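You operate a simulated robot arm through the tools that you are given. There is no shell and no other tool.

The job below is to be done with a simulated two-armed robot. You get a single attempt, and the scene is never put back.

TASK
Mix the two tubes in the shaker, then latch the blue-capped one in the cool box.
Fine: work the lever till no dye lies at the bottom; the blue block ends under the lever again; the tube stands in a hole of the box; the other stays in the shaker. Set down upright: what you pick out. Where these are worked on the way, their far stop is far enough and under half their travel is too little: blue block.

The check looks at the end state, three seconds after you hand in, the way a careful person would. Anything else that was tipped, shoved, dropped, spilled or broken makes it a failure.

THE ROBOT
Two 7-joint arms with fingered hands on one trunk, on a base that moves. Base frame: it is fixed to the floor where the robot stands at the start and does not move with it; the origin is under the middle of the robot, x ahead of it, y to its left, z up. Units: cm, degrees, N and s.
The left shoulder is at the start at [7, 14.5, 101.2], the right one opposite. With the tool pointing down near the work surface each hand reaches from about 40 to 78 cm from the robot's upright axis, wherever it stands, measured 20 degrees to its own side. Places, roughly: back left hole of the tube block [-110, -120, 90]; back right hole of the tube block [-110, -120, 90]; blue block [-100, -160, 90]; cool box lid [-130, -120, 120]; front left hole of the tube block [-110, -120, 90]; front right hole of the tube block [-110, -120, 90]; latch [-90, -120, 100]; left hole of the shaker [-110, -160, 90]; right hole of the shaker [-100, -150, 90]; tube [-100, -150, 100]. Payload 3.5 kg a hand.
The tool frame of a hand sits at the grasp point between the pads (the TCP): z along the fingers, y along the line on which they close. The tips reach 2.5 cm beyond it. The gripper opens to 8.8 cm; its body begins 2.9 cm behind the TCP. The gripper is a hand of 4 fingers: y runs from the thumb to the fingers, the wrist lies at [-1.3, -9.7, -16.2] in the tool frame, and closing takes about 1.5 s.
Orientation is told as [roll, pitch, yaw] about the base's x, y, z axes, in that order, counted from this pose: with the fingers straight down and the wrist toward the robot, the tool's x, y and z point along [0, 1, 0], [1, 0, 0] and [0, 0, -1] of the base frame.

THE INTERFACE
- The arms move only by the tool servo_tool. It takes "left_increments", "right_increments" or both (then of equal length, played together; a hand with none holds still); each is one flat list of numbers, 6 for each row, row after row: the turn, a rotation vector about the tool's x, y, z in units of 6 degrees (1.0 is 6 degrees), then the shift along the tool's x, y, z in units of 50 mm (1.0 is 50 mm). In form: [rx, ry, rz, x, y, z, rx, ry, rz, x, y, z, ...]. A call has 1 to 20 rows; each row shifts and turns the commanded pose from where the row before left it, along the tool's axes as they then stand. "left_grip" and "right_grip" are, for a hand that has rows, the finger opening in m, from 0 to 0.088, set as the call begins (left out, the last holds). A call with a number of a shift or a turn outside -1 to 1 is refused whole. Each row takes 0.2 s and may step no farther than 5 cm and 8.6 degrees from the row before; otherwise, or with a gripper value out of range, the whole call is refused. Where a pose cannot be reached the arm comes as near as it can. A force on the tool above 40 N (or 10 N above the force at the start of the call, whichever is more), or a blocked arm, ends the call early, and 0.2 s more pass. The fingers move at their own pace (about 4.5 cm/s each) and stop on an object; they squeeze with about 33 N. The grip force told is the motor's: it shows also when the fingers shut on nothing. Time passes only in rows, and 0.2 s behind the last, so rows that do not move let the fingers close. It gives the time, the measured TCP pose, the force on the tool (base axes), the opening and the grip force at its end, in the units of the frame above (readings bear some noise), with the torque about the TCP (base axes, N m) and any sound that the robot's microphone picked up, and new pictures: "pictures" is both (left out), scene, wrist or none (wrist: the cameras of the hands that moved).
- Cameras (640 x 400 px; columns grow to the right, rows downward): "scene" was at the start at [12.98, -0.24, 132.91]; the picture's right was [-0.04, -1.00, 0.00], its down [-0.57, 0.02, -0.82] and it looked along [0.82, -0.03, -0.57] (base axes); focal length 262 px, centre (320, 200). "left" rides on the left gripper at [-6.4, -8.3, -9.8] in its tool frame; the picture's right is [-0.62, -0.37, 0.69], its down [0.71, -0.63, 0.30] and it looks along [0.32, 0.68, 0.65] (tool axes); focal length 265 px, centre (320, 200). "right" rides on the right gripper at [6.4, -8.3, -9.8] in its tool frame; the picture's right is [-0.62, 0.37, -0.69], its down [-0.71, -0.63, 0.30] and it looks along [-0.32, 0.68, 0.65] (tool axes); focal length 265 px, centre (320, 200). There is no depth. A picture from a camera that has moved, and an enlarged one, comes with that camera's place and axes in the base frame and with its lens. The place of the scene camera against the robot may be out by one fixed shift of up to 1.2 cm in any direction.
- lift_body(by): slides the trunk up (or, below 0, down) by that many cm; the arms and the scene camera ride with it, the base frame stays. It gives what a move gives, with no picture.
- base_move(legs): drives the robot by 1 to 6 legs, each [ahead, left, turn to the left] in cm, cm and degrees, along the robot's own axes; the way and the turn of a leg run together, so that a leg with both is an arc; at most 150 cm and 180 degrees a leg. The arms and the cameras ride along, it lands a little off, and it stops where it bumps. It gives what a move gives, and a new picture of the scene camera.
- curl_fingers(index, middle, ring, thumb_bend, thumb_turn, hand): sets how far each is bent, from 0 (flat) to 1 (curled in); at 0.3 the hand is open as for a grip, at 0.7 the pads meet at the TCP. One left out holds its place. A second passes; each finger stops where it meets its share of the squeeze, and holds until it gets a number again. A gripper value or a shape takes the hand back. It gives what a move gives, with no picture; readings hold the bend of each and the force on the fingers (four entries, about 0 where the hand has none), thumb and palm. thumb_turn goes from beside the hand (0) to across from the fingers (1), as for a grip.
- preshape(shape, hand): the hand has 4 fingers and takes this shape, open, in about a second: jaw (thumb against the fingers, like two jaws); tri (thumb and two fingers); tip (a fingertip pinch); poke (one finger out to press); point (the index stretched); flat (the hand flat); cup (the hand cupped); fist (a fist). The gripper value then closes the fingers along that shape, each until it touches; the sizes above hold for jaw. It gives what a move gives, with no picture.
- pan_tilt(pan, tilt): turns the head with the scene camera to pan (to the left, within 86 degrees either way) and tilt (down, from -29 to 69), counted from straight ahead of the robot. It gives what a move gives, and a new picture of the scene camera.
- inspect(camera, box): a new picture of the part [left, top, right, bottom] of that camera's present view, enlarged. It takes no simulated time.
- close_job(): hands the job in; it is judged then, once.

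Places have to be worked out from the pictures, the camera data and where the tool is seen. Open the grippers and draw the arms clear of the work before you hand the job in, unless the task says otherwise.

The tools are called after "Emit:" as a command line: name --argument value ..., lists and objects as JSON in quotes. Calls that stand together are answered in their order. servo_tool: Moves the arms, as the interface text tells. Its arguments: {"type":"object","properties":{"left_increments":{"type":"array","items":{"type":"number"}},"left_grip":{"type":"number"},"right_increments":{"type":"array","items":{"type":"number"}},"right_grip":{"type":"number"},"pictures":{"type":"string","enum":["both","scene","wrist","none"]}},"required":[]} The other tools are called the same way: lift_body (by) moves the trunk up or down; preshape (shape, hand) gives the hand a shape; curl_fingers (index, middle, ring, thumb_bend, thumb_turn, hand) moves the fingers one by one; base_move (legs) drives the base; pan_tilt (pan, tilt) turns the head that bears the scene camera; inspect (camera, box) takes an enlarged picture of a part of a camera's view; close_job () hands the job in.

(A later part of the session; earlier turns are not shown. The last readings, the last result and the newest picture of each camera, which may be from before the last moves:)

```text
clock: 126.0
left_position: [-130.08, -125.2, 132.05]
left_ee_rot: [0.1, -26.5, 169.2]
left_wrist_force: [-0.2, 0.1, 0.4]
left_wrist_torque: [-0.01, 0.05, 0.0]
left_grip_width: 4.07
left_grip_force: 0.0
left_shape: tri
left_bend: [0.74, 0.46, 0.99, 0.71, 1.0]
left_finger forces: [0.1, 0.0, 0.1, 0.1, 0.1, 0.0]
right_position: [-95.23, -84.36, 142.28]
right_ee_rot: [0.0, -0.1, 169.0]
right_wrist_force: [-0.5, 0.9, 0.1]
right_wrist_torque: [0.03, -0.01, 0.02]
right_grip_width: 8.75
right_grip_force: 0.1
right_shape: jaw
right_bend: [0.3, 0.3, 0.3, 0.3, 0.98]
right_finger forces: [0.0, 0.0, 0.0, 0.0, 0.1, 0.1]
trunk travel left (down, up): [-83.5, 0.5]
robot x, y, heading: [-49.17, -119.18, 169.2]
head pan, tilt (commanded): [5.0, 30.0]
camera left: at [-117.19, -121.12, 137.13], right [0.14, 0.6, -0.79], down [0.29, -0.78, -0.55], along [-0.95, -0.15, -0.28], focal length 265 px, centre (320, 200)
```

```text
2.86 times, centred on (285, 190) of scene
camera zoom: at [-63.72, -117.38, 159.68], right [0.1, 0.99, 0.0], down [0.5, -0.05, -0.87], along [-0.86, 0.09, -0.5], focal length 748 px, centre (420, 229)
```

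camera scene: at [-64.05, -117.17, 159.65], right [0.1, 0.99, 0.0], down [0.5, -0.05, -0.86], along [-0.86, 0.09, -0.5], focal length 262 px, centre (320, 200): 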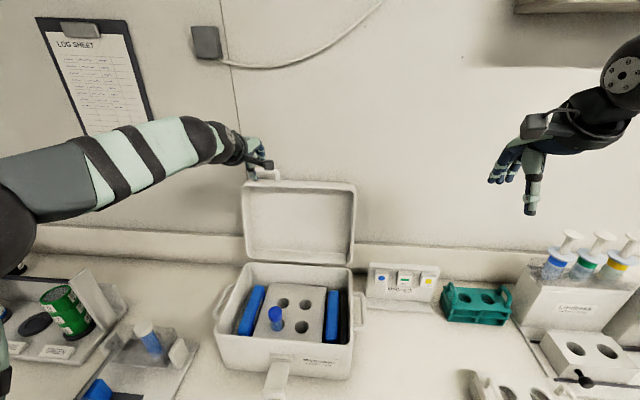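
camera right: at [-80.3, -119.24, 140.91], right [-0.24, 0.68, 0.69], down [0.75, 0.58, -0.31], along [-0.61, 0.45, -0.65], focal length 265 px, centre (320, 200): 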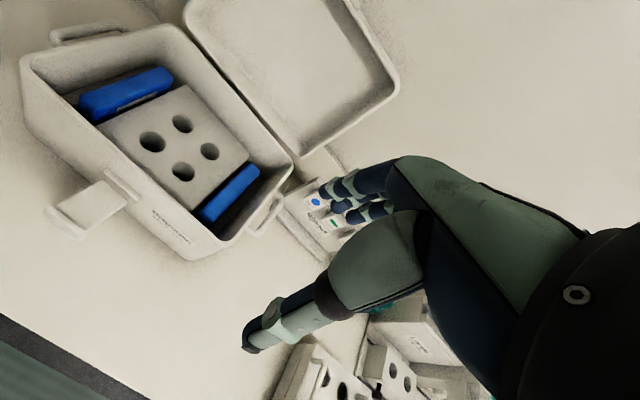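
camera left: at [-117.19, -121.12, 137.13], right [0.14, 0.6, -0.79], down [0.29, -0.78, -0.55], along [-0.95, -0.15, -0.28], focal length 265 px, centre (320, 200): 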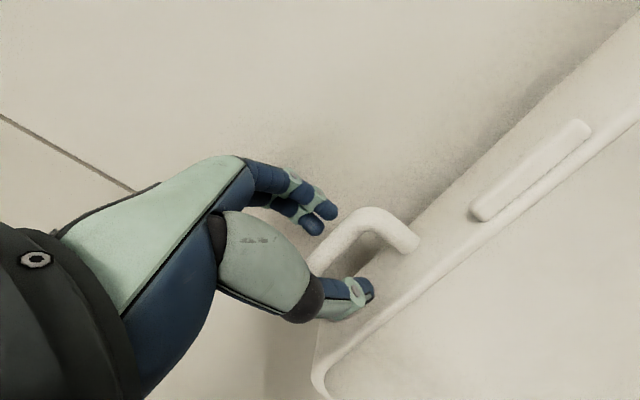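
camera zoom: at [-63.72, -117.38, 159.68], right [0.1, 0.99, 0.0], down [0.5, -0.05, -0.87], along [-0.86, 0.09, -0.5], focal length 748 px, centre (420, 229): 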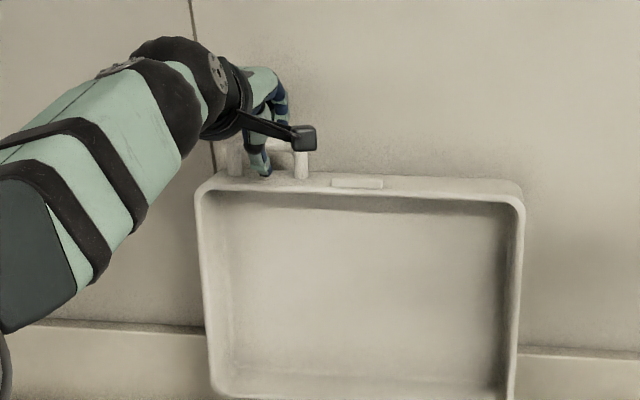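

The bar lies between the fingers (behind/above) and the thumb (front). I close the grip on it.

Emit:
servo_tool --left_increments '[0, 0, 0, 0, 0, 0, 0, 0, 0, 0, 0, 0, 0, 0, 0, 0, 0, 0, 0, 0, 0, 0, 0, 0, 0, 0, 0, 0, 0, 0, 0, 0, 0, 0, 0, 0]' --left_grip 0.005 --pictures "wrist"

Emit:
inspect --camera "left" --box '[220, 150, 470, 350]'

Emit:
inspect --camera "scene" --box '[200, 120, 370, 260]'

```text
clock: 127.4
left_position: [-130.09, -125.08, 132.09]
left_ee_rot: [0.1, -26.5, 169.1]
left_wrist_force: [-2.3, 0.6, 4.3]
left_wrist_torque: [0.04, 0.08, -0.01]
left_grip_width: 0.88
left_grip_force: 32.8
left_shape: tri
left_bend: [0.72, 0.61, 1.0, 0.74, 1.0]
left_finger forces: [16.5, 15.9, 0.0, 0.1, 28.0, 0.0]
right_position: [-95.15, -84.4, 142.16]
right_ee_rot: [0.1, -0.1, 169.1]
right_wrist_force: [0.9, 0.0, 0.2]
right_wrist_torque: [0.02, -0.01, -0.01]
right_grip_width: 8.77
right_grip_force: 0.0
right_shape: jaw
right_bend: [0.3, 0.3, 0.3, 0.3, 0.98]
right_finger forces: [0.1, 0.0, 0.1, 0.0, 0.0, 0.0]
trunk travel left (down, up): [-83.5, 0.5]
robot x, y, heading: [-49.05, -119.71, 169.1]
head pan, tilt (commanded): [5.0, 30.0]
camera left: at [-117.18, -121.08, 137.16], right [0.14, 0.6, -0.79], down [0.29, -0.78, -0.55], along [-0.95, -0.15, -0.28], focal length 265 px, centre (320, 200)
```

left: 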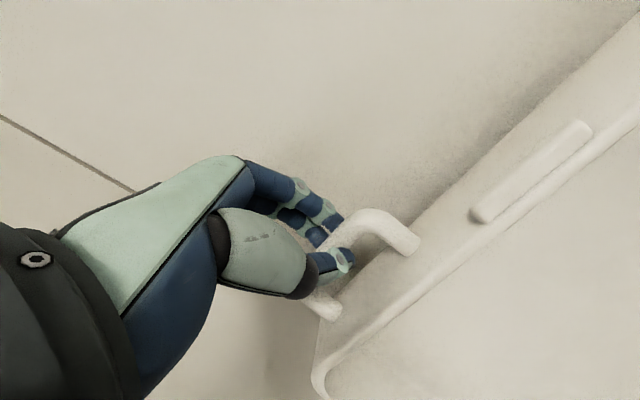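

```text
2.00 times, centred on (345, 250) of left
camera zoom: at [-117.18, -121.08, 137.16], right [0.14, 0.6, -0.79], down [0.29, -0.78, -0.55], along [-0.95, -0.15, -0.28], focal length 531 px, centre (270, 100)
```

zoom: 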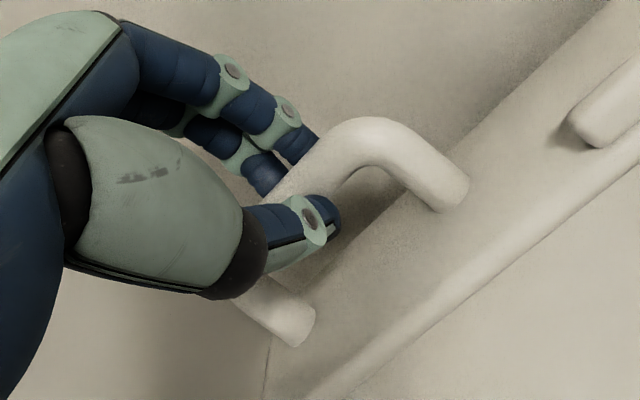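

```text
2.86 times, centred on (285, 190) of scene
camera zoom: at [-63.7, -117.32, 159.68], right [0.1, 0.99, 0.0], down [0.5, -0.05, -0.87], along [-0.86, 0.09, -0.5], focal length 748 px, centre (420, 229)
```

zoom: 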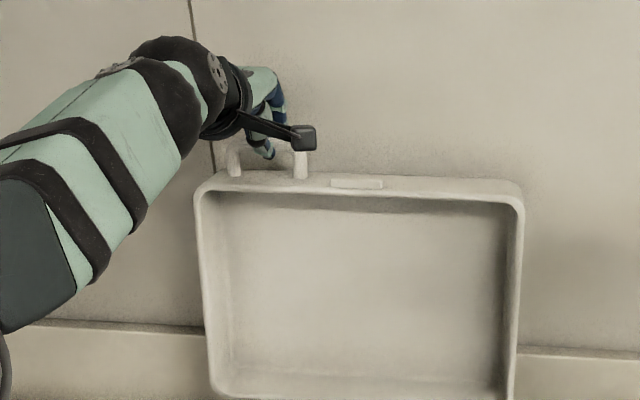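

Firm grip on the bar (≈16 N each finger, 28 N thumb). I start swinging the lid along its arc: first 15° toward me, slightly rising then level.

Emit:
servo_tool --left_increments '[0, 0, 0, 0, -0.201, -0.14, 0, 0, 0, 0, -0.201, -0.14, 0, 0, 0, 0, -0.212, -0.122, 0, 0, 0, 0, -0.212, -0.122]' --pictures "wrist"

Emit:
inspect --camera "scene" --box '[180, 100, 380, 300]'

```text
clock: 128.4
left_position: [-124.95, -126.11, 132.95]
left_ee_rot: [0.1, -26.9, 169.3]
left_wrist_force: [-2.5, 0.7, 14.3]
left_wrist_torque: [0.08, 0.41, 0.02]
left_grip_width: 0.91
left_grip_force: 32.6
left_shape: tri
left_bend: [0.73, 0.61, 1.0, 0.74, 1.0]
left_finger forces: [19.3, 20.1, 0.0, 0.0, 29.2, 0.1]
right_position: [-94.82, -84.4, 142.16]
right_ee_rot: [0.1, -0.2, 168.9]
right_wrist_force: [0.2, 0.3, -0.8]
right_wrist_torque: [0.02, 0.0, 0.01]
right_grip_width: 8.77
right_grip_force: 0.1
right_shape: jaw
right_bend: [0.3, 0.3, 0.3, 0.3, 0.98]
right_finger forces: [0.0, 0.0, 0.0, 0.0, 0.0, 0.0]
trunk travel left (down, up): [-83.5, 0.5]
robot x, y, heading: [-49.08, -119.18, 169.1]
head pan, tilt (commanded): [5.0, 30.0]
camera left: at [-112.05, -122.07, 138.03], right [0.13, 0.6, -0.79], down [0.28, -0.78, -0.55], along [-0.95, -0.15, -0.27], focal length 265 px, centre (320, 200)
```

left: 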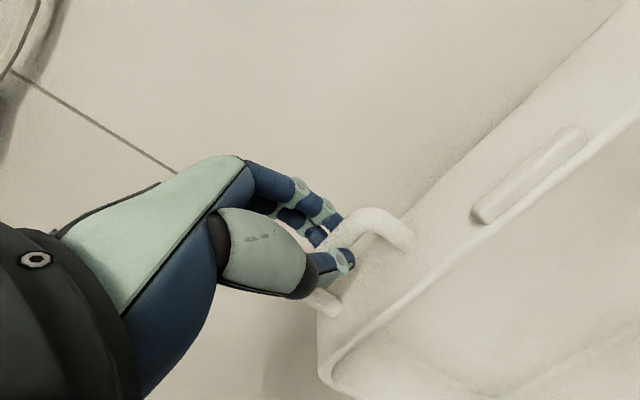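

```text
2.00 times, centred on (280, 200) of scene
camera zoom: at [-63.29, -117.35, 159.73], right [0.1, 0.99, 0.0], down [0.49, -0.05, -0.87], along [-0.86, 0.09, -0.5], focal length 523 px, centre (400, 200)
```

zoom: 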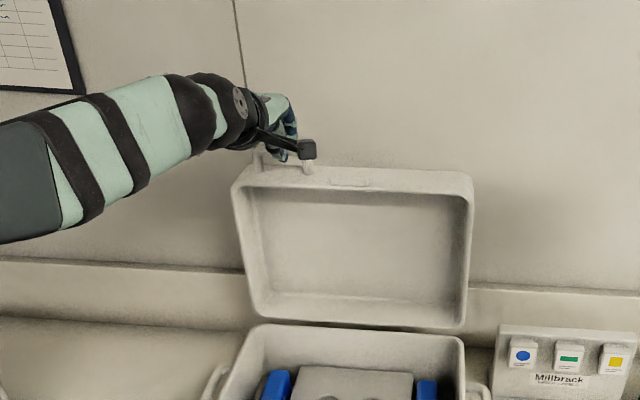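

The lid swings forward; an upward force of 14 N tells that the true arc is a little higher than my path. I correct upward and go on.

Emit:
servo_tool --left_increments '[0, 0, 0, 0, -0.188, -0.161, 0, 0, 0, 0, -0.215, -0.129, 0, 0, 0, 0, -0.221, -0.117, 0, 0, 0, 0, -0.228, -0.102]' --pictures "wrist"

Emit:
inspect --camera "scene" --box '[180, 100, 380, 300]'

```text
clock: 129.4
left_position: [-119.86, -127.14, 133.17]
left_ee_rot: [0.1, -26.6, 169.2]
left_wrist_force: [-0.3, -2.3, 9.8]
left_wrist_torque: [0.11, 0.32, 0.03]
left_grip_width: 0.98
left_grip_force: 32.8
left_shape: tri
left_bend: [0.73, 0.61, 1.0, 0.73, 1.0]
left_finger forces: [19.3, 18.6, 0.1, 0.0, 29.7, 0.0]
right_position: [-95.0, -84.42, 142.25]
right_ee_rot: [0.1, -0.3, 169.1]
right_wrist_force: [0.5, -0.2, -0.7]
right_wrist_torque: [-0.02, 0.02, 0.0]
right_grip_width: 8.74
right_grip_force: 0.0
right_shape: jaw
right_bend: [0.3, 0.3, 0.3, 0.3, 0.98]
right_finger forces: [0.1, 0.0, 0.0, 0.0, 0.1, 0.0]
trunk travel left (down, up): [-83.5, 0.5]
robot x, y, heading: [-48.99, -119.44, 169.1]
head pan, tilt (commanded): [5.0, 30.0]
camera left: at [-107.06, -123.02, 138.21], right [0.13, 0.6, -0.79], down [0.29, -0.78, -0.55], along [-0.95, -0.15, -0.28], focal length 265 px, centre (320, 200)
```

left: 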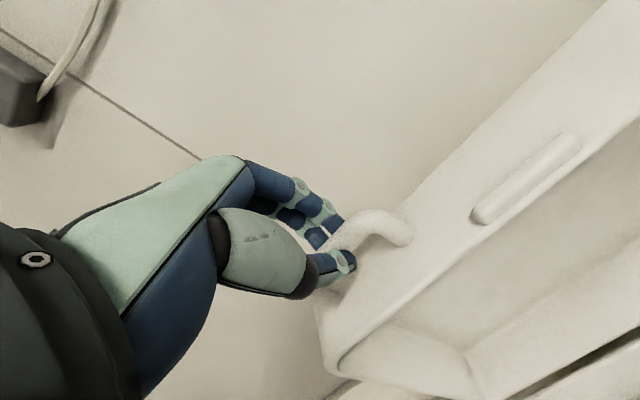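

```text
2.00 times, centred on (280, 200) of scene
camera zoom: at [-63.35, -117.43, 159.71], right [0.1, 0.99, 0.0], down [0.5, -0.05, -0.87], along [-0.86, 0.09, -0.5], focal length 523 px, centre (400, 200)
```

zoom: 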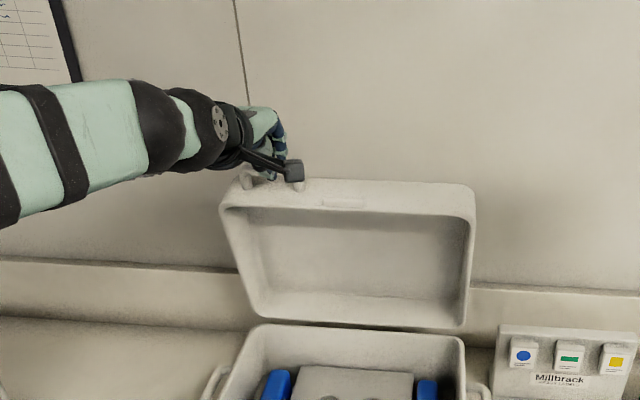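

The lid has come past vertical. I continue along the arc, now gently descending.

Emit:
servo_tool --left_increments '[0, 0, 0, 0, -0.2146, -0.103, 0, 0, 0, 0, -0.2325, -0.0673, 0, 0, 0, 0, -0.2396, -0.053, 0, 0, 0, 0, -0.246, -0.0405]' --pictures "wrist"

Emit:
inspect --camera "scene" --box '[180, 100, 380, 300]'

```text
clock: 130.4
left_position: [-115.04, -127.92, 132.27]
left_ee_rot: [0.2, -26.5, 169.2]
left_wrist_force: [2.4, -1.9, 11.4]
left_wrist_torque: [0.05, 0.29, 0.01]
left_grip_width: 0.96
left_grip_force: 33.3
left_shape: tri
left_bend: [0.74, 0.74, 1.0, 0.71, 1.0]
left_finger forces: [20.2, 19.0, 0.0, 0.0, 31.9, 0.1]
right_position: [-94.74, -84.47, 142.28]
right_ee_rot: [0.0, -0.3, 168.9]
right_wrist_force: [0.3, 0.6, -0.1]
right_wrist_torque: [0.01, 0.0, 0.01]
right_grip_width: 8.73
right_grip_force: 0.0
right_shape: jaw
right_bend: [0.3, 0.3, 0.3, 0.3, 0.98]
right_finger forces: [0.1, 0.1, 0.0, 0.0, 0.0, 0.0]
trunk travel left (down, up): [-83.5, 0.5]
robot x, y, heading: [-48.87, -119.01, 169.0]
head pan, tilt (commanded): [5.0, 30.0]
camera left: at [-102.31, -123.95, 137.3], right [0.13, 0.6, -0.79], down [0.29, -0.78, -0.55], along [-0.95, -0.15, -0.28], focal length 265 px, centre (320, 200)
```

left: 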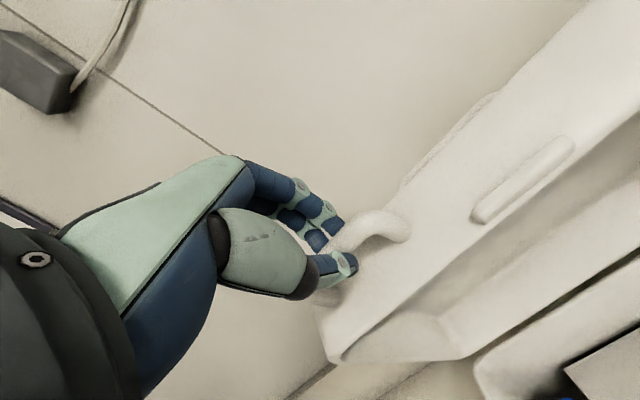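

```text
2.00 times, centred on (280, 200) of scene
camera zoom: at [-63.21, -117.43, 159.73], right [0.1, 0.99, 0.0], down [0.49, -0.05, -0.87], along [-0.86, 0.09, -0.5], focal length 523 px, centre (400, 200)
```

zoom: 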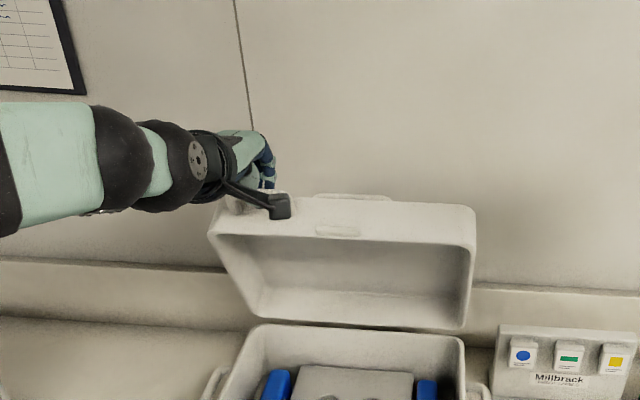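

The measured hand track fits a circle of radius 27.5 cm, so I now know the hinge well; the lid is ~15° past vertical. I follow that circle for another 15°.

Emit:
servo_tool --left_increments '[0, 0, 0, 0, -0.2412, -0.0416, 0, 0, 0, 0, -0.238, -0.0304, 0, 0, 0, 0, -0.2391, -0.0197, 0, 0, 0, 0, -0.2398, -0.0093, 0, 0, 0, 0, -0.24, 0.001, 0, 0, 0, 0, -0.2395, 0.0116]' --pictures "wrist"

Emit:
inspect --camera "scene" --box '[180, 100, 380, 300]'

```text
clock: 131.8
left_position: [-108.73, -129.13, 129.29]
left_ee_rot: [0.2, -26.5, 169.2]
left_wrist_force: [4.9, -2.7, 8.2]
left_wrist_torque: [0.08, 0.25, 0.02]
left_grip_width: 0.88
left_grip_force: 32.8
left_shape: tri
left_bend: [0.74, 0.74, 1.0, 0.68, 1.0]
left_finger forces: [22.0, 17.1, 0.0, 0.0, 35.5, 0.0]
right_position: [-94.86, -84.49, 142.26]
right_ee_rot: [0.0, -0.1, 169.1]
right_wrist_force: [0.5, -0.1, -0.6]
right_wrist_torque: [-0.03, 0.01, -0.01]
right_grip_width: 8.78
right_grip_force: 0.1
right_shape: jaw
right_bend: [0.3, 0.3, 0.3, 0.3, 0.98]
right_finger forces: [0.0, 0.0, 0.0, 0.1, 0.0, 0.0]
trunk travel left (down, up): [-83.5, 0.5]
robot x, y, heading: [-49.05, -119.23, 169.1]
head pan, tilt (commanded): [5.0, 30.0]
camera left: at [-95.81, -125.19, 134.37], right [0.14, 0.6, -0.79], down [0.29, -0.78, -0.55], along [-0.95, -0.15, -0.28], focal length 265 px, centre (320, 200)
```

left: 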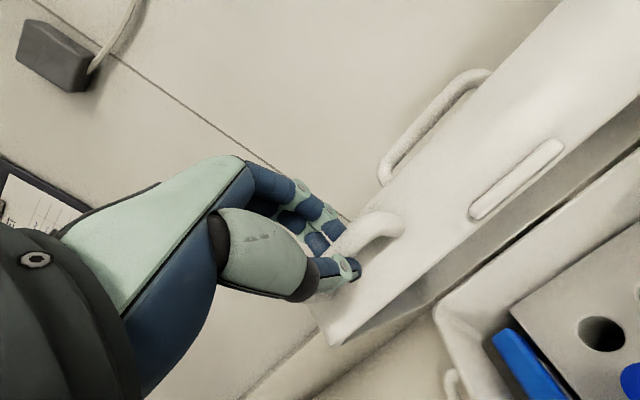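

```text
2.00 times, centred on (280, 200) of scene
camera zoom: at [-63.29, -117.44, 159.72], right [0.1, 0.99, 0.0], down [0.49, -0.05, -0.87], along [-0.86, 0.09, -0.5], focal length 523 px, centre (400, 200)
```

zoom: 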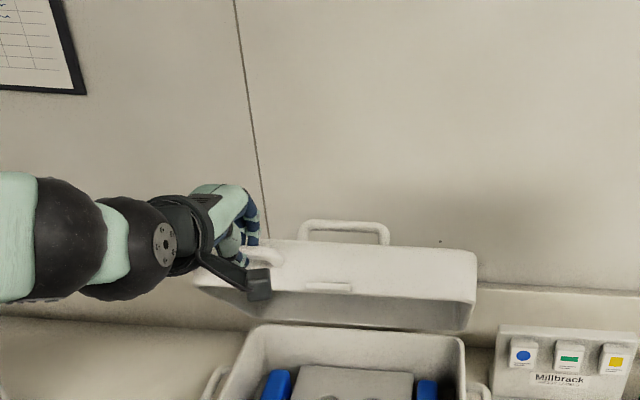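

Lid at ~30° past vertical, all smooth. I follow the arc further and slowly turn the hand upright so the arm does not fold too far at the end.

Emit:
servo_tool --left_increments '[0.5, 0, 0, 0, -0.2233, 0.027, 0.5, 0, 0, 0, -0.2196, 0.0487, 0.5, 0, 0, 0, -0.2138, 0.07, 0.5, 0, 0, 0, -0.206, 0.0909, 0.5, 0, 0, 0, -0.196, 0.1108, 0.5, 0, 0, 0, -0.1844, 0.13]' --pictures "wrist"

Emit:
inspect --camera "scene" --box '[160, 120, 380, 340]'

```text
clock: 133.2
left_position: [-104.01, -130.06, 124.76]
left_ee_rot: [0.0, -8.3, 169.2]
left_wrist_force: [-1.6, -0.9, -1.3]
left_wrist_torque: [0.18, 0.4, 0.05]
left_grip_width: 0.79
left_grip_force: 33.2
left_shape: tri
left_bend: [0.76, 0.74, 1.0, 0.65, 1.0]
left_finger forces: [31.6, 13.4, 0.0, 0.0, 39.6, 0.1]
right_position: [-95.29, -84.42, 142.13]
right_ee_rot: [0.1, 0.0, 169.0]
right_wrist_force: [0.6, -0.2, -0.8]
right_wrist_torque: [0.02, 0.03, 0.01]
right_grip_width: 8.76
right_grip_force: 0.1
right_shape: jaw
right_bend: [0.3, 0.3, 0.3, 0.3, 0.98]
right_finger forces: [0.0, 0.0, 0.1, 0.0, 0.0, 0.0]
trunk travel left (down, up): [-83.5, 0.5]
robot x, y, heading: [-49.19, -119.54, 168.9]
head pan, tilt (commanded): [5.0, 30.0]
camera left: at [-93.4, -125.64, 133.37], right [0.38, 0.56, -0.74], down [0.44, -0.81, -0.39], along [-0.82, -0.18, -0.55], focal length 265 px, centre (320, 200)
```

left: 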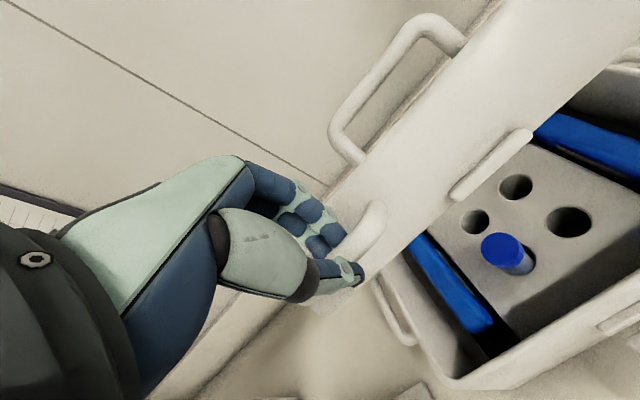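

```text
1.82 times, centred on (270, 230) of scene
camera zoom: at [-63.8, -117.37, 159.67], right [0.1, 0.99, 0.0], down [0.5, -0.05, -0.87], along [-0.86, 0.09, -0.5], focal length 476 px, centre (411, 146)
```

zoom: 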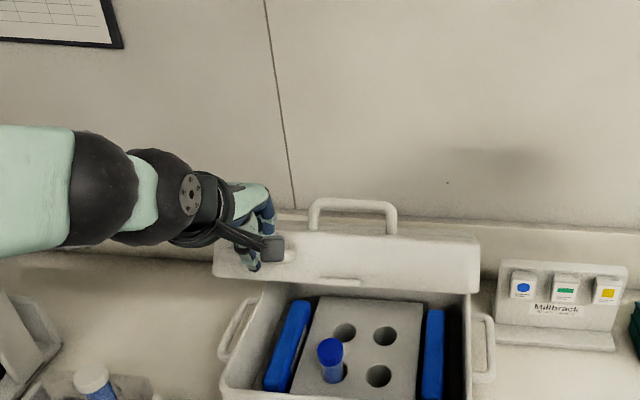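

About 45° past vertical and forces are low. I follow the arc by a further 15°.

Emit:
servo_tool --left_increments '[0.5, 0, 0, 0, -0.164, 0.1476, 0.5, 0, 0, 0, -0.1508, 0.1664, 0.5, 0, 0, 0, -0.134, 0.1792, 0.5, 0, 0, 0, -0.1162, 0.1916, 0, 0, 0, 0, -0.1151, 0.2038, 0, 0, 0, 0, -0.1088, 0.2074]' --pictures "wrist"

Emit:
inspect --camera "scene" --box '[160, 120, 380, 340]'

```text
clock: 134.6
left_position: [-100.1, -130.88, 119.31]
left_ee_rot: [0.2, 3.6, 169.3]
left_wrist_force: [6.1, -1.5, 1.4]
left_wrist_torque: [0.0, -0.02, 0.12]
left_grip_width: 0.7
left_grip_force: 33.4
left_shape: tri
left_bend: [0.74, 0.73, 1.0, 0.7, 1.0]
left_finger forces: [16.8, 11.7, 0.0, 0.1, 25.0, 0.0]
right_position: [-95.0, -84.37, 142.26]
right_ee_rot: [0.1, -0.2, 169.1]
right_wrist_force: [-0.2, -0.4, 0.3]
right_wrist_torque: [-0.01, 0.0, 0.0]
right_grip_width: 8.76
right_grip_force: 0.1
right_shape: jaw
right_bend: [0.3, 0.3, 0.3, 0.3, 0.98]
right_finger forces: [0.1, 0.1, 0.0, 0.1, 0.0, 0.0]
trunk travel left (down, up): [-83.5, 0.5]
robot x, y, heading: [-49.25, -118.89, 169.2]
head pan, tilt (commanded): [5.0, 30.0]
camera left: at [-91.26, -126.08, 129.73], right [0.52, 0.53, -0.67], down [0.5, -0.82, -0.26], along [-0.69, -0.2, -0.69], focal length 265 px, centre (320, 200)
```

left: 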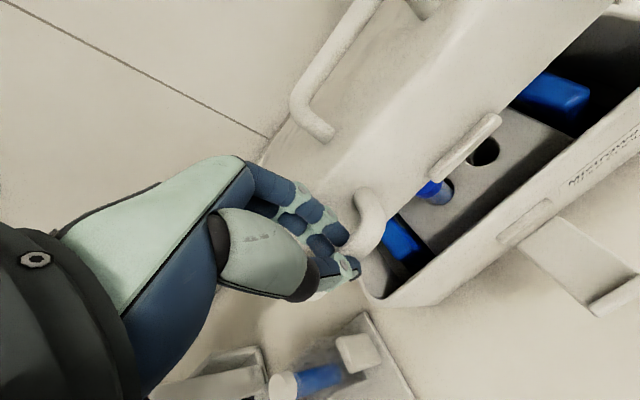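

```text
1.82 times, centred on (270, 230) of scene
camera zoom: at [-63.43, -117.41, 159.71], right [0.1, 0.99, 0.0], down [0.5, -0.05, -0.87], along [-0.86, 0.09, -0.5], focal length 476 px, centre (411, 146)
```

zoom: 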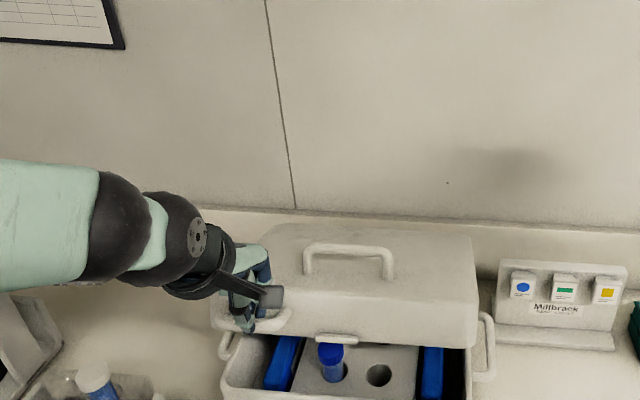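

Around 60° past vertical; the tube stands clear beneath the lid. I follow the next 15° downward.

Emit:
servo_tool --left_increments '[0, 0, 0, 0, -0.0988, 0.2126, 0, 0, 0, 0, -0.0906, 0.2162, 0, 0, 0, 0, -0.0804, 0.2196, 0, 0, 0, 0, -0.0702, 0.2228, 0, 0, 0, 0, -0.0598, 0.2262, 0, 0, 0, 0, -0.0518, 0.2278]' --pictures "wrist"

Emit:
inspect --camera "scene" --box '[160, 180, 380, 400]'

```text
clock: 136.0
left_position: [-97.68, -131.47, 112.69]
left_ee_rot: [0.1, 3.6, 169.2]
left_wrist_force: [-0.1, -0.6, -0.2]
left_wrist_torque: [0.0, 0.0, 0.02]
left_grip_width: 0.64
left_grip_force: 33.1
left_shape: tri
left_bend: [0.74, 0.74, 1.0, 0.75, 1.0]
left_finger forces: [0.1, 0.0, 0.0, 0.0, 0.0, 0.1]
right_position: [-95.3, -84.43, 142.05]
right_ee_rot: [0.1, 0.0, 168.9]
right_wrist_force: [0.7, 0.2, 0.4]
right_wrist_torque: [0.02, 0.04, 0.01]
right_grip_width: 8.77
right_grip_force: 0.1
right_shape: jaw
right_bend: [0.3, 0.3, 0.3, 0.3, 0.98]
right_finger forces: [0.1, 0.0, 0.1, 0.1, 0.0, 0.0]
trunk travel left (down, up): [-83.5, 0.5]
robot x, y, heading: [-48.87, -119.07, 169.3]
head pan, tilt (commanded): [5.0, 30.0]
camera left: at [-88.92, -126.61, 123.03], right [0.52, 0.53, -0.67], down [0.5, -0.82, -0.26], along [-0.69, -0.2, -0.69], focal length 265 px, centre (320, 200)
```

left: 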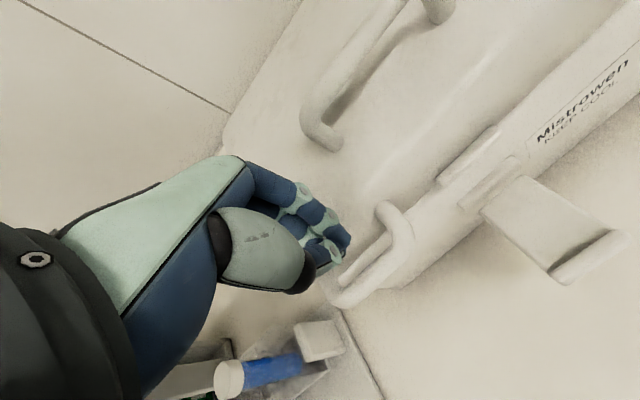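

```text
1.82 times, centred on (270, 290) of scene
camera zoom: at [-63.81, -117.35, 159.67], right [0.1, 0.99, 0.0], down [0.5, -0.05, -0.87], along [-0.86, 0.09, -0.5], focal length 476 px, centre (411, 36)
```

zoom: 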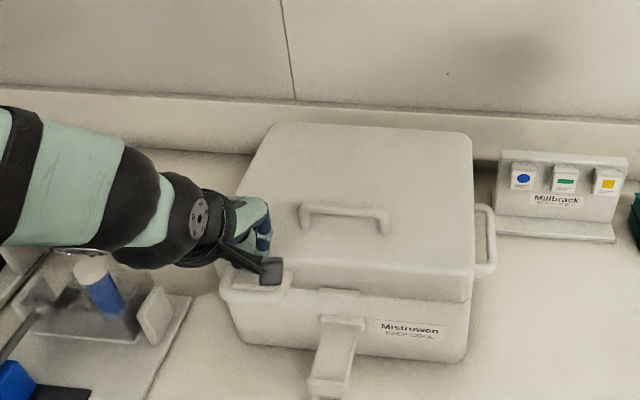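

The bar slipped out of the grip near the end and the lid has come down closed by itself. I raise the hand and look at whether it is seated.

Emit:
servo_tool --left_increments '[0, 0, 0, 0, 0, -0.7, 0, 0, 0, 0.3, 0, -0.7, 0, 0, 0, 0.4, 0, -0.4]' --left_grip 0.088 --pictures "both"

Emit:
pan_tilt --pan 5 --tilt 45

Emit:
inspect --camera "scene" --box '[180, 140, 380, 340]'

Emit:
inspect --camera "left" --box '[300, 0, 640, 300]'

```text
clock: 136.8
left_position: [-98.9, -135.18, 121.64]
left_ee_rot: [-0.2, 3.6, 169.3]
left_wrist_force: [0.4, -0.2, -0.3]
left_wrist_torque: [0.07, -0.01, -0.03]
left_grip_width: 8.78
left_grip_force: 0.0
left_shape: tri
left_bend: [0.3, 0.3, 0.99, 0.3, 0.98]
left_finger forces: [0.0, 0.0, 0.1, 0.1, 0.0, 0.1]
right_position: [-95.49, -84.95, 142.14]
right_ee_rot: [0.0, -0.1, 169.2]
right_wrist_force: [0.2, -0.6, -0.6]
right_wrist_torque: [0.07, 0.03, -0.05]
right_grip_width: 8.75
right_grip_force: 0.1
right_shape: jaw
right_bend: [0.3, 0.3, 0.3, 0.3, 0.98]
right_finger forces: [0.1, 0.0, 0.0, 0.0, 0.0, 0.1]
trunk travel left (down, up): [-83.5, 0.5]
robot x, y, heading: [-49.0, -119.03, 169.1]
head pan, tilt (commanded): [5.0, 30.0]
camera scene: at [-63.88, -117.95, 159.67], right [0.1, 0.99, 0.0], down [0.5, -0.05, -0.87], along [-0.86, 0.09, -0.5], focal length 262 px, centre (320, 200)
camera left: at [-90.13, -130.43, 132.0], right [0.52, 0.53, -0.67], down [0.5, -0.82, -0.26], along [-0.69, -0.2, -0.7], focal length 265 px, centre (320, 200)
```

scene: 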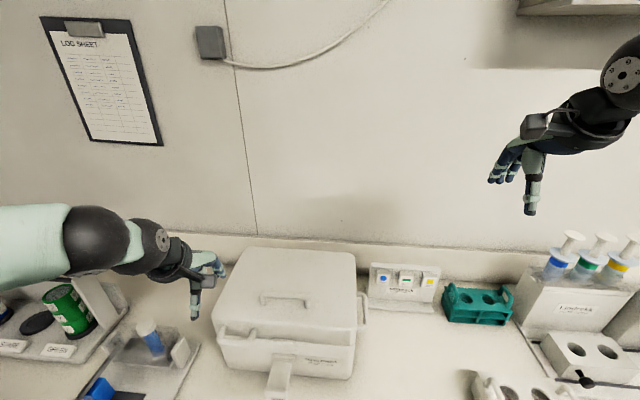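
left: 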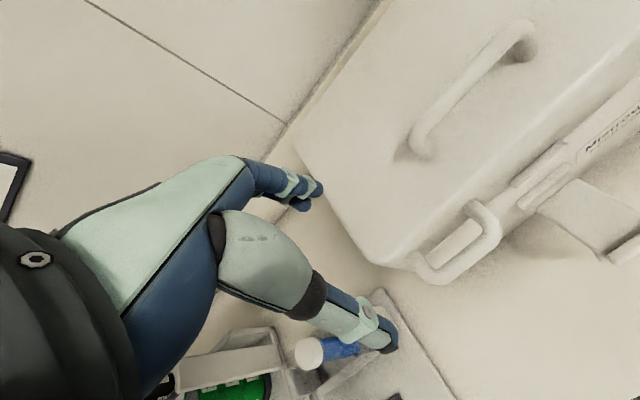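

```text
clock: 137.6
left_position: [-98.84, -134.81, 121.6]
left_ee_rot: [0.1, 3.5, 169.4]
left_wrist_force: [-0.1, -0.3, -0.1]
left_wrist_torque: [0.02, -0.01, 0.01]
left_grip_width: 8.78
left_grip_force: 0.1
left_shape: tri
left_bend: [0.3, 0.3, 0.99, 0.3, 0.98]
left_finger forces: [0.1, 0.1, 0.1, 0.0, 0.0, 0.0]
right_position: [-95.3, -84.43, 142.12]
right_ee_rot: [0.2, 0.0, 169.1]
right_wrist_force: [-0.1, -0.7, 0.6]
right_wrist_torque: [-0.01, -0.02, 0.0]
right_grip_width: 8.75
right_grip_force: 0.0
right_shape: jaw
right_bend: [0.3, 0.3, 0.3, 0.3, 0.98]
right_finger forces: [0.0, 0.1, 0.0, 0.0, 0.1, 0.1]
trunk travel left (down, up): [-83.5, 0.5]
robot x, y, heading: [-49.46, -119.35, 168.9]
head pan, tilt (commanded): [5.0, 45.0]
camera scene: at [-62.83, -117.51, 157.42], right [0.1, 0.99, 0.0], down [0.7, -0.07, -0.71], along [-0.7, 0.07, -0.71], focal length 262 px, centre (320, 200)
```

scene: 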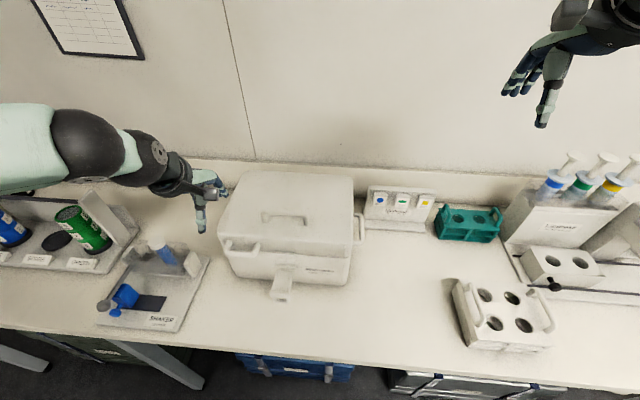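

```text
2.00 times, centred on (280, 240) of scene
camera zoom: at [-62.83, -117.51, 157.42], right [0.1, 0.99, 0.0], down [0.7, -0.07, -0.71], along [-0.7, 0.07, -0.71], focal length 523 px, centre (400, 120)
```

zoom: 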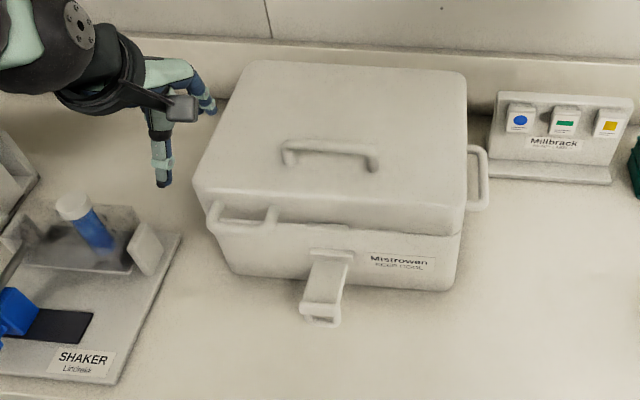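

```text
1.33 times, centred on (470, 150) of left
camera zoom: at [-90.01, -129.95, 132.03], right [0.52, 0.53, -0.67], down [0.5, -0.82, -0.26], along [-0.69, -0.2, -0.69], focal length 354 px, centre (120, 267)
```

zoom: 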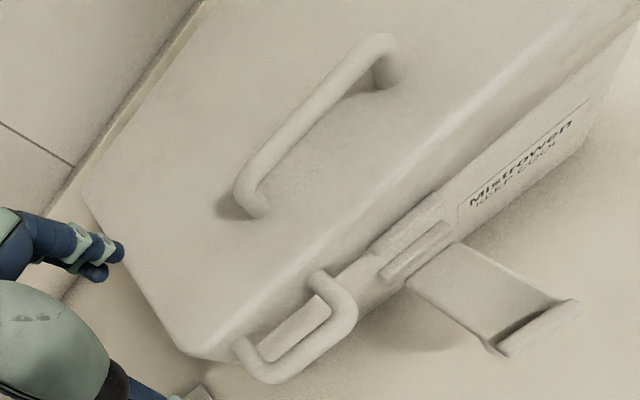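

The lid is closed and seated. The latch flap hangs from the box front: root ≈ (-96.0,-122.6,99.7), free lip ≈ (-89.9,-123.5,98.4), its strike on the lid at ≈ (-97.9,-122.2,103.4). I back the base 18 cm and make the pointing index again to swing the flap up.

Emit:
base_move --legs '[[-18, 0, 0]]'

Emit:
curl_fingers --hand "left" --index 0.05 --middle 0.95 --ring 0.95 --thumb_bend 0.9 --thumb_turn 1.0

Emit:
servo_tool --left_increments '[-1, 0, 0, 0, 0, 0, -1, 0, 0, 0, 0, 0, -1, 0, 0, 0, 0, 0, -1, 0, 0, 0, 0, 0, -0.75, 0, 0, 0, 0, 0]' --pictures "both"

```text
clock: 139.1
left_position: [-80.9, -138.23, 121.52]
left_ee_rot: [0.2, 3.8, 169.5]
left_wrist_force: [0.3, -0.3, 0.1]
left_wrist_torque: [-0.01, -0.03, 0.03]
left_grip_width: 8.78
left_grip_force: 0.1
left_shape: tri
left_bend: [0.3, 0.3, 0.99, 0.3, 0.98]
left_finger forces: [0.0, 0.0, 0.0, 0.0, 0.1, 0.1]
right_position: [-77.64, -87.89, 141.87]
right_ee_rot: [0.0, 0.3, 169.2]
right_wrist_force: [0.0, -0.5, 0.1]
right_wrist_torque: [0.0, 0.0, -0.03]
right_grip_width: 8.75
right_grip_force: 0.1
right_shape: jaw
right_bend: [0.3, 0.3, 0.3, 0.3, 0.98]
right_finger forces: [0.0, 0.1, 0.0, 0.1, 0.1, 0.0]
trunk travel left (down, up): [-83.5, 0.5]
robot x, y, heading: [-30.81, -122.66, 168.9]
head pan, tilt (commanded): [5.0, 45.0]
camera scene: at [-45.18, -120.85, 157.37], right [0.1, 0.99, 0.0], down [0.71, -0.07, -0.7], along [-0.7, 0.07, -0.71], focal length 262 px, centre (320, 200)
```

scene: 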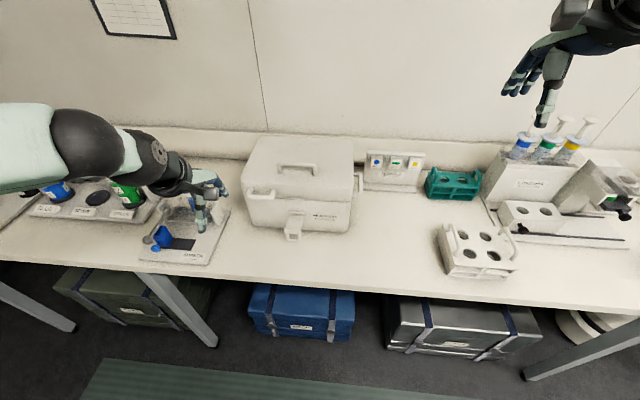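

```text
clock: 140.1
left_position: [-80.51, -138.29, 121.81]
left_ee_rot: [0.1, 3.6, 169.4]
left_wrist_force: [0.3, -0.1, 0.6]
left_wrist_torque: [0.04, 0.0, -0.01]
left_grip_width: 3.96
left_grip_force: 0.0
left_shape: fingers
left_bend: [0.05, 0.94, 0.95, 0.9, 1.0]
left_finger forces: [0.0, 0.0, 0.0, 0.1, 0.0, 0.0]
right_position: [-77.0, -87.93, 142.14]
right_ee_rot: [0.1, -0.1, 169.1]
right_wrist_force: [-0.2, -0.2, 0.4]
right_wrist_torque: [-0.03, 0.02, 0.02]
right_grip_width: 8.74
right_grip_force: 0.0
right_shape: jaw
right_bend: [0.3, 0.3, 0.3, 0.3, 0.98]
right_finger forces: [0.0, 0.0, 0.0, 0.0, 0.0, 0.1]
trunk travel left (down, up): [-83.5, 0.5]
robot x, y, heading: [-30.64, -122.39, 169.1]
head pan, tilt (commanded): [5.0, 45.0]
```

```text
clock: 141.3
left_position: [-80.59, -138.42, 121.71]
left_ee_rot: [0.1, -24.9, 169.4]
left_wrist_force: [-0.1, 0.6, -0.9]
left_wrist_torque: [0.01, -0.02, 0.0]
left_grip_width: 3.99
left_grip_force: 0.1
left_shape: fingers
left_bend: [0.05, 0.94, 0.95, 0.9, 1.0]
left_finger forces: [0.0, 0.1, 0.1, 0.1, 0.1, 0.1]
right_position: [-77.23, -88.14, 142.09]
right_ee_rot: [0.0, -0.1, 169.2]
right_wrist_force: [0.4, -0.5, -0.1]
right_wrist_torque: [0.04, -0.02, -0.06]
right_grip_width: 8.77
right_grip_force: 0.1
right_shape: jaw
right_bend: [0.3, 0.3, 0.3, 0.3, 0.98]
right_finger forces: [0.1, 0.1, 0.0, 0.1, 0.0, 0.0]
trunk travel left (down, up): [-83.5, 0.5]
robot x, y, heading: [-30.75, -122.85, 168.9]
head pan, tilt (commanded): [5.0, 45.0]
camera scene: at [-44.64, -121.03, 157.43], right [0.1, 0.99, 0.0], down [0.7, -0.07, -0.71], along [-0.7, 0.07, -0.71], focal length 262 px, centre (320, 200)
camera left: at [-67.9, -134.28, 127.11], right [0.15, 0.6, -0.78], down [0.3, -0.78, -0.54], along [-0.94, -0.15, -0.3], focal length 265 px, centre (320, 200)
```

scene: 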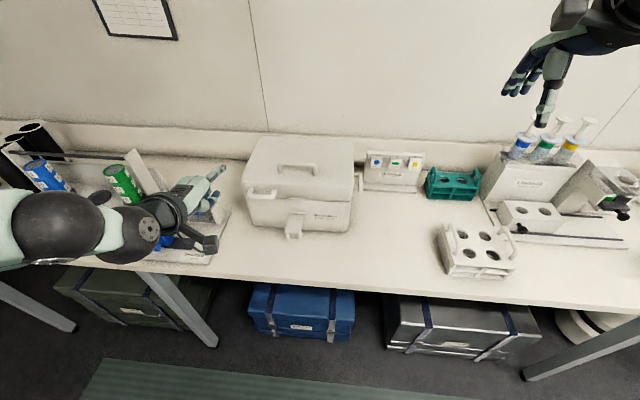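
left: 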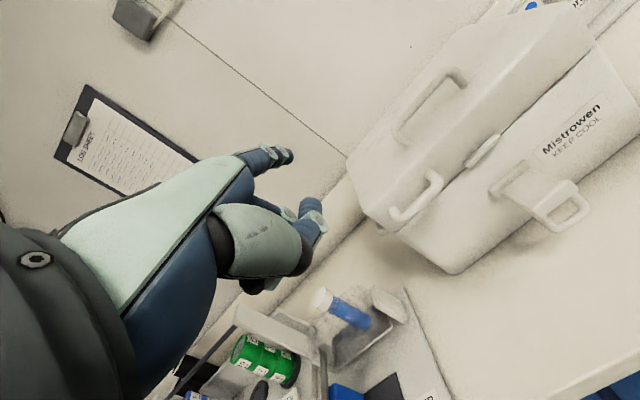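

Emit:
inspect --camera "left" --box '[370, 90, 630, 290]'

Emit:
inspect --camera "scene" --box '[230, 130, 370, 250]'

```text
2.00 times, centred on (500, 190) of left
camera zoom: at [-67.9, -134.28, 127.11], right [0.15, 0.6, -0.78], down [0.3, -0.78, -0.54], along [-0.94, -0.15, -0.3], focal length 531 px, centre (-40, 220)
```

zoom: 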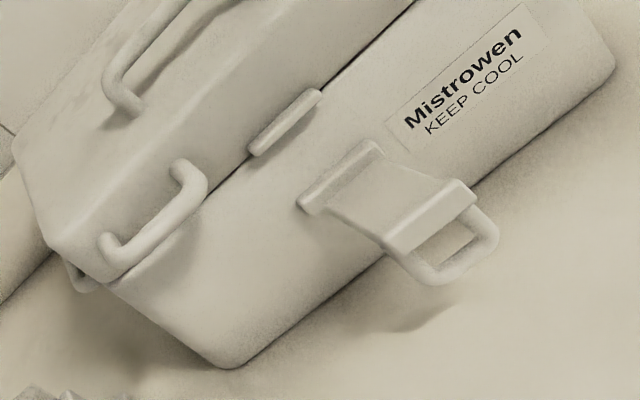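

```text
3.33 times, centred on (300, 190) of scene
camera zoom: at [-44.64, -121.03, 157.43], right [0.1, 0.99, 0.0], down [0.7, -0.07, -0.71], along [-0.7, 0.07, -0.71], focal length 872 px, centre (387, 233)
```

zoom: 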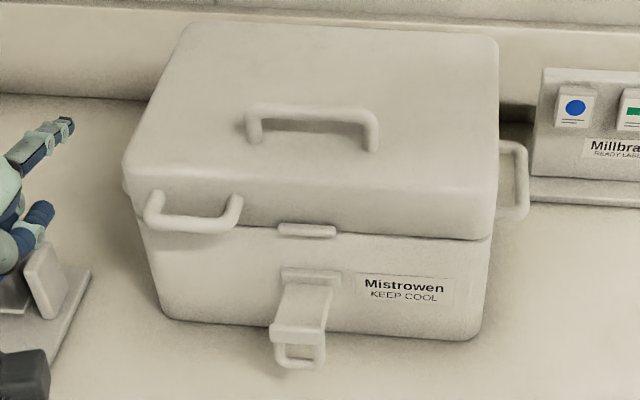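

Reading both views: the flap plate sticks out level ~6.4 cm from its root (z≈99.7), its ridge at f≈65.6, and a pull ring hangs down from it to z≈94. Lifting the ring from beneath should swing the flap up through its whole range. I bring the index in front of the latch at pitch -6°.

Emit:
servo_tool --left_increments '[1, 0, 0, 0, 0, 0, 1, 0, 0, 0, 0, 0, 1, 0, 0, 0, 0, 0, 0.15, 0, 0, 0, 0, 0, 0, 0, 0, -0.468, -0.052, 0.672, 0, 0, 0, -0.468, -0.052, 0.672, 0, 0, 0, -0.468, -0.052, 0.672, 0, 0, 0, -0.468, -0.052, 0.672, 0, 0, 0, -0.468, -0.052, 0.672]' --pictures "both"

Emit:
inspect --camera "left" --box '[220, 60, 520, 300]'

Emit:
inspect --camera "scene" --box '[220, 140, 360, 260]'

```text
clock: 143.3
left_position: [-79.22, -126.64, 104.67]
left_ee_rot: [0.1, -6.1, 169.4]
left_wrist_force: [1.3, 0.3, 0.0]
left_wrist_torque: [-0.06, 0.0, 0.03]
left_grip_width: 3.95
left_grip_force: 0.1
left_shape: fingers
left_bend: [0.05, 0.94, 0.95, 0.9, 1.0]
left_finger forces: [0.0, 0.0, 0.0, 0.0, 0.0, 0.0]
right_position: [-77.37, -87.67, 142.02]
right_ee_rot: [0.2, 0.1, 169.1]
right_wrist_force: [0.1, -0.2, -0.4]
right_wrist_torque: [0.02, -0.01, -0.05]
right_grip_width: 8.74
right_grip_force: 0.2
right_shape: jaw
right_bend: [0.3, 0.3, 0.3, 0.3, 0.98]
right_finger forces: [0.1, 0.0, 0.1, 0.1, 0.0, 0.0]
trunk travel left (down, up): [-83.5, 0.5]
robot x, y, heading: [-30.78, -122.57, 169.2]
head pan, tilt (commanded): [5.0, 45.0]
camera scene: at [-44.82, -120.67, 157.41], right [0.1, 0.99, 0.0], down [0.7, -0.07, -0.71], along [-0.7, 0.07, -0.71], focal length 262 px, centre (320, 200)
camera left: at [-68.86, -122.05, 113.66], right [0.4, 0.55, -0.73], down [0.45, -0.81, -0.37], along [-0.8, -0.18, -0.58], focal length 265 px, centre (320, 200)
```

scene: 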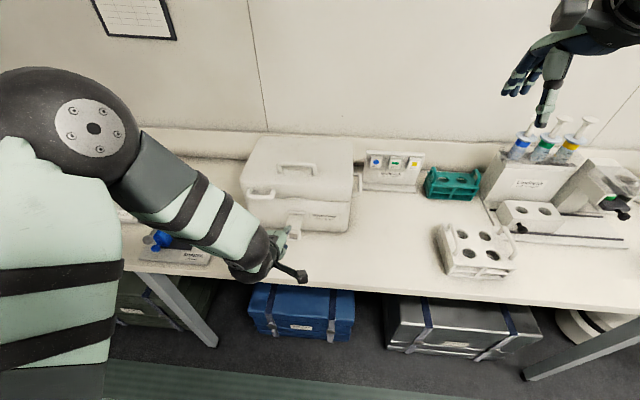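
left: 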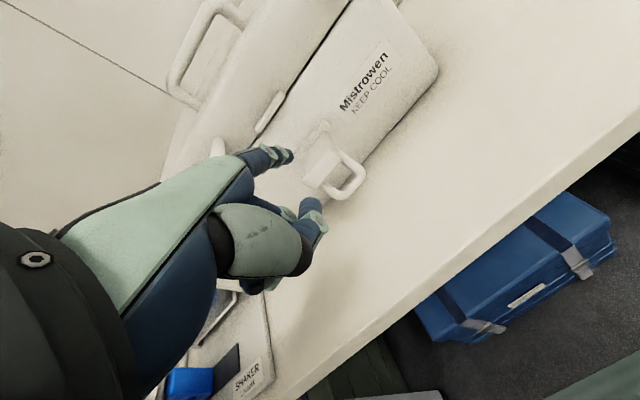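

```text
1.67 times, centred on (370, 180) of left
camera zoom: at [-68.86, -122.05, 113.66], right [0.4, 0.55, -0.73], down [0.45, -0.81, -0.37], along [-0.8, -0.18, -0.58], focal length 442 px, centre (237, 233)
```

zoom: 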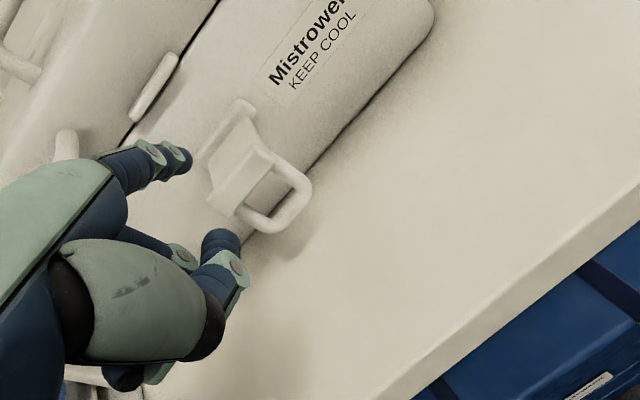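

```text
3.33 times, centred on (290, 200) of scene
camera zoom: at [-44.82, -120.67, 157.41], right [0.1, 0.99, 0.0], down [0.7, -0.07, -0.71], along [-0.7, 0.07, -0.71], focal length 872 px, centre (420, 200)
```

zoom: 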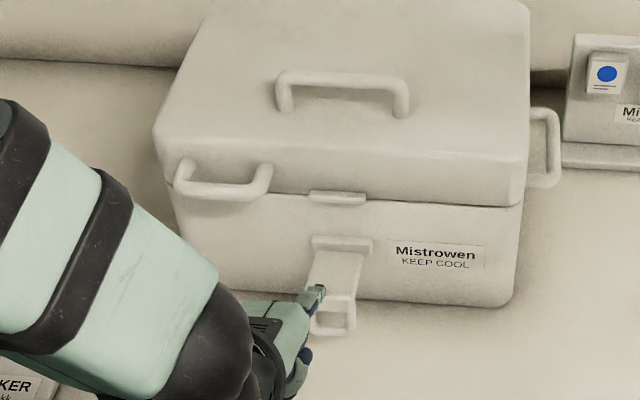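

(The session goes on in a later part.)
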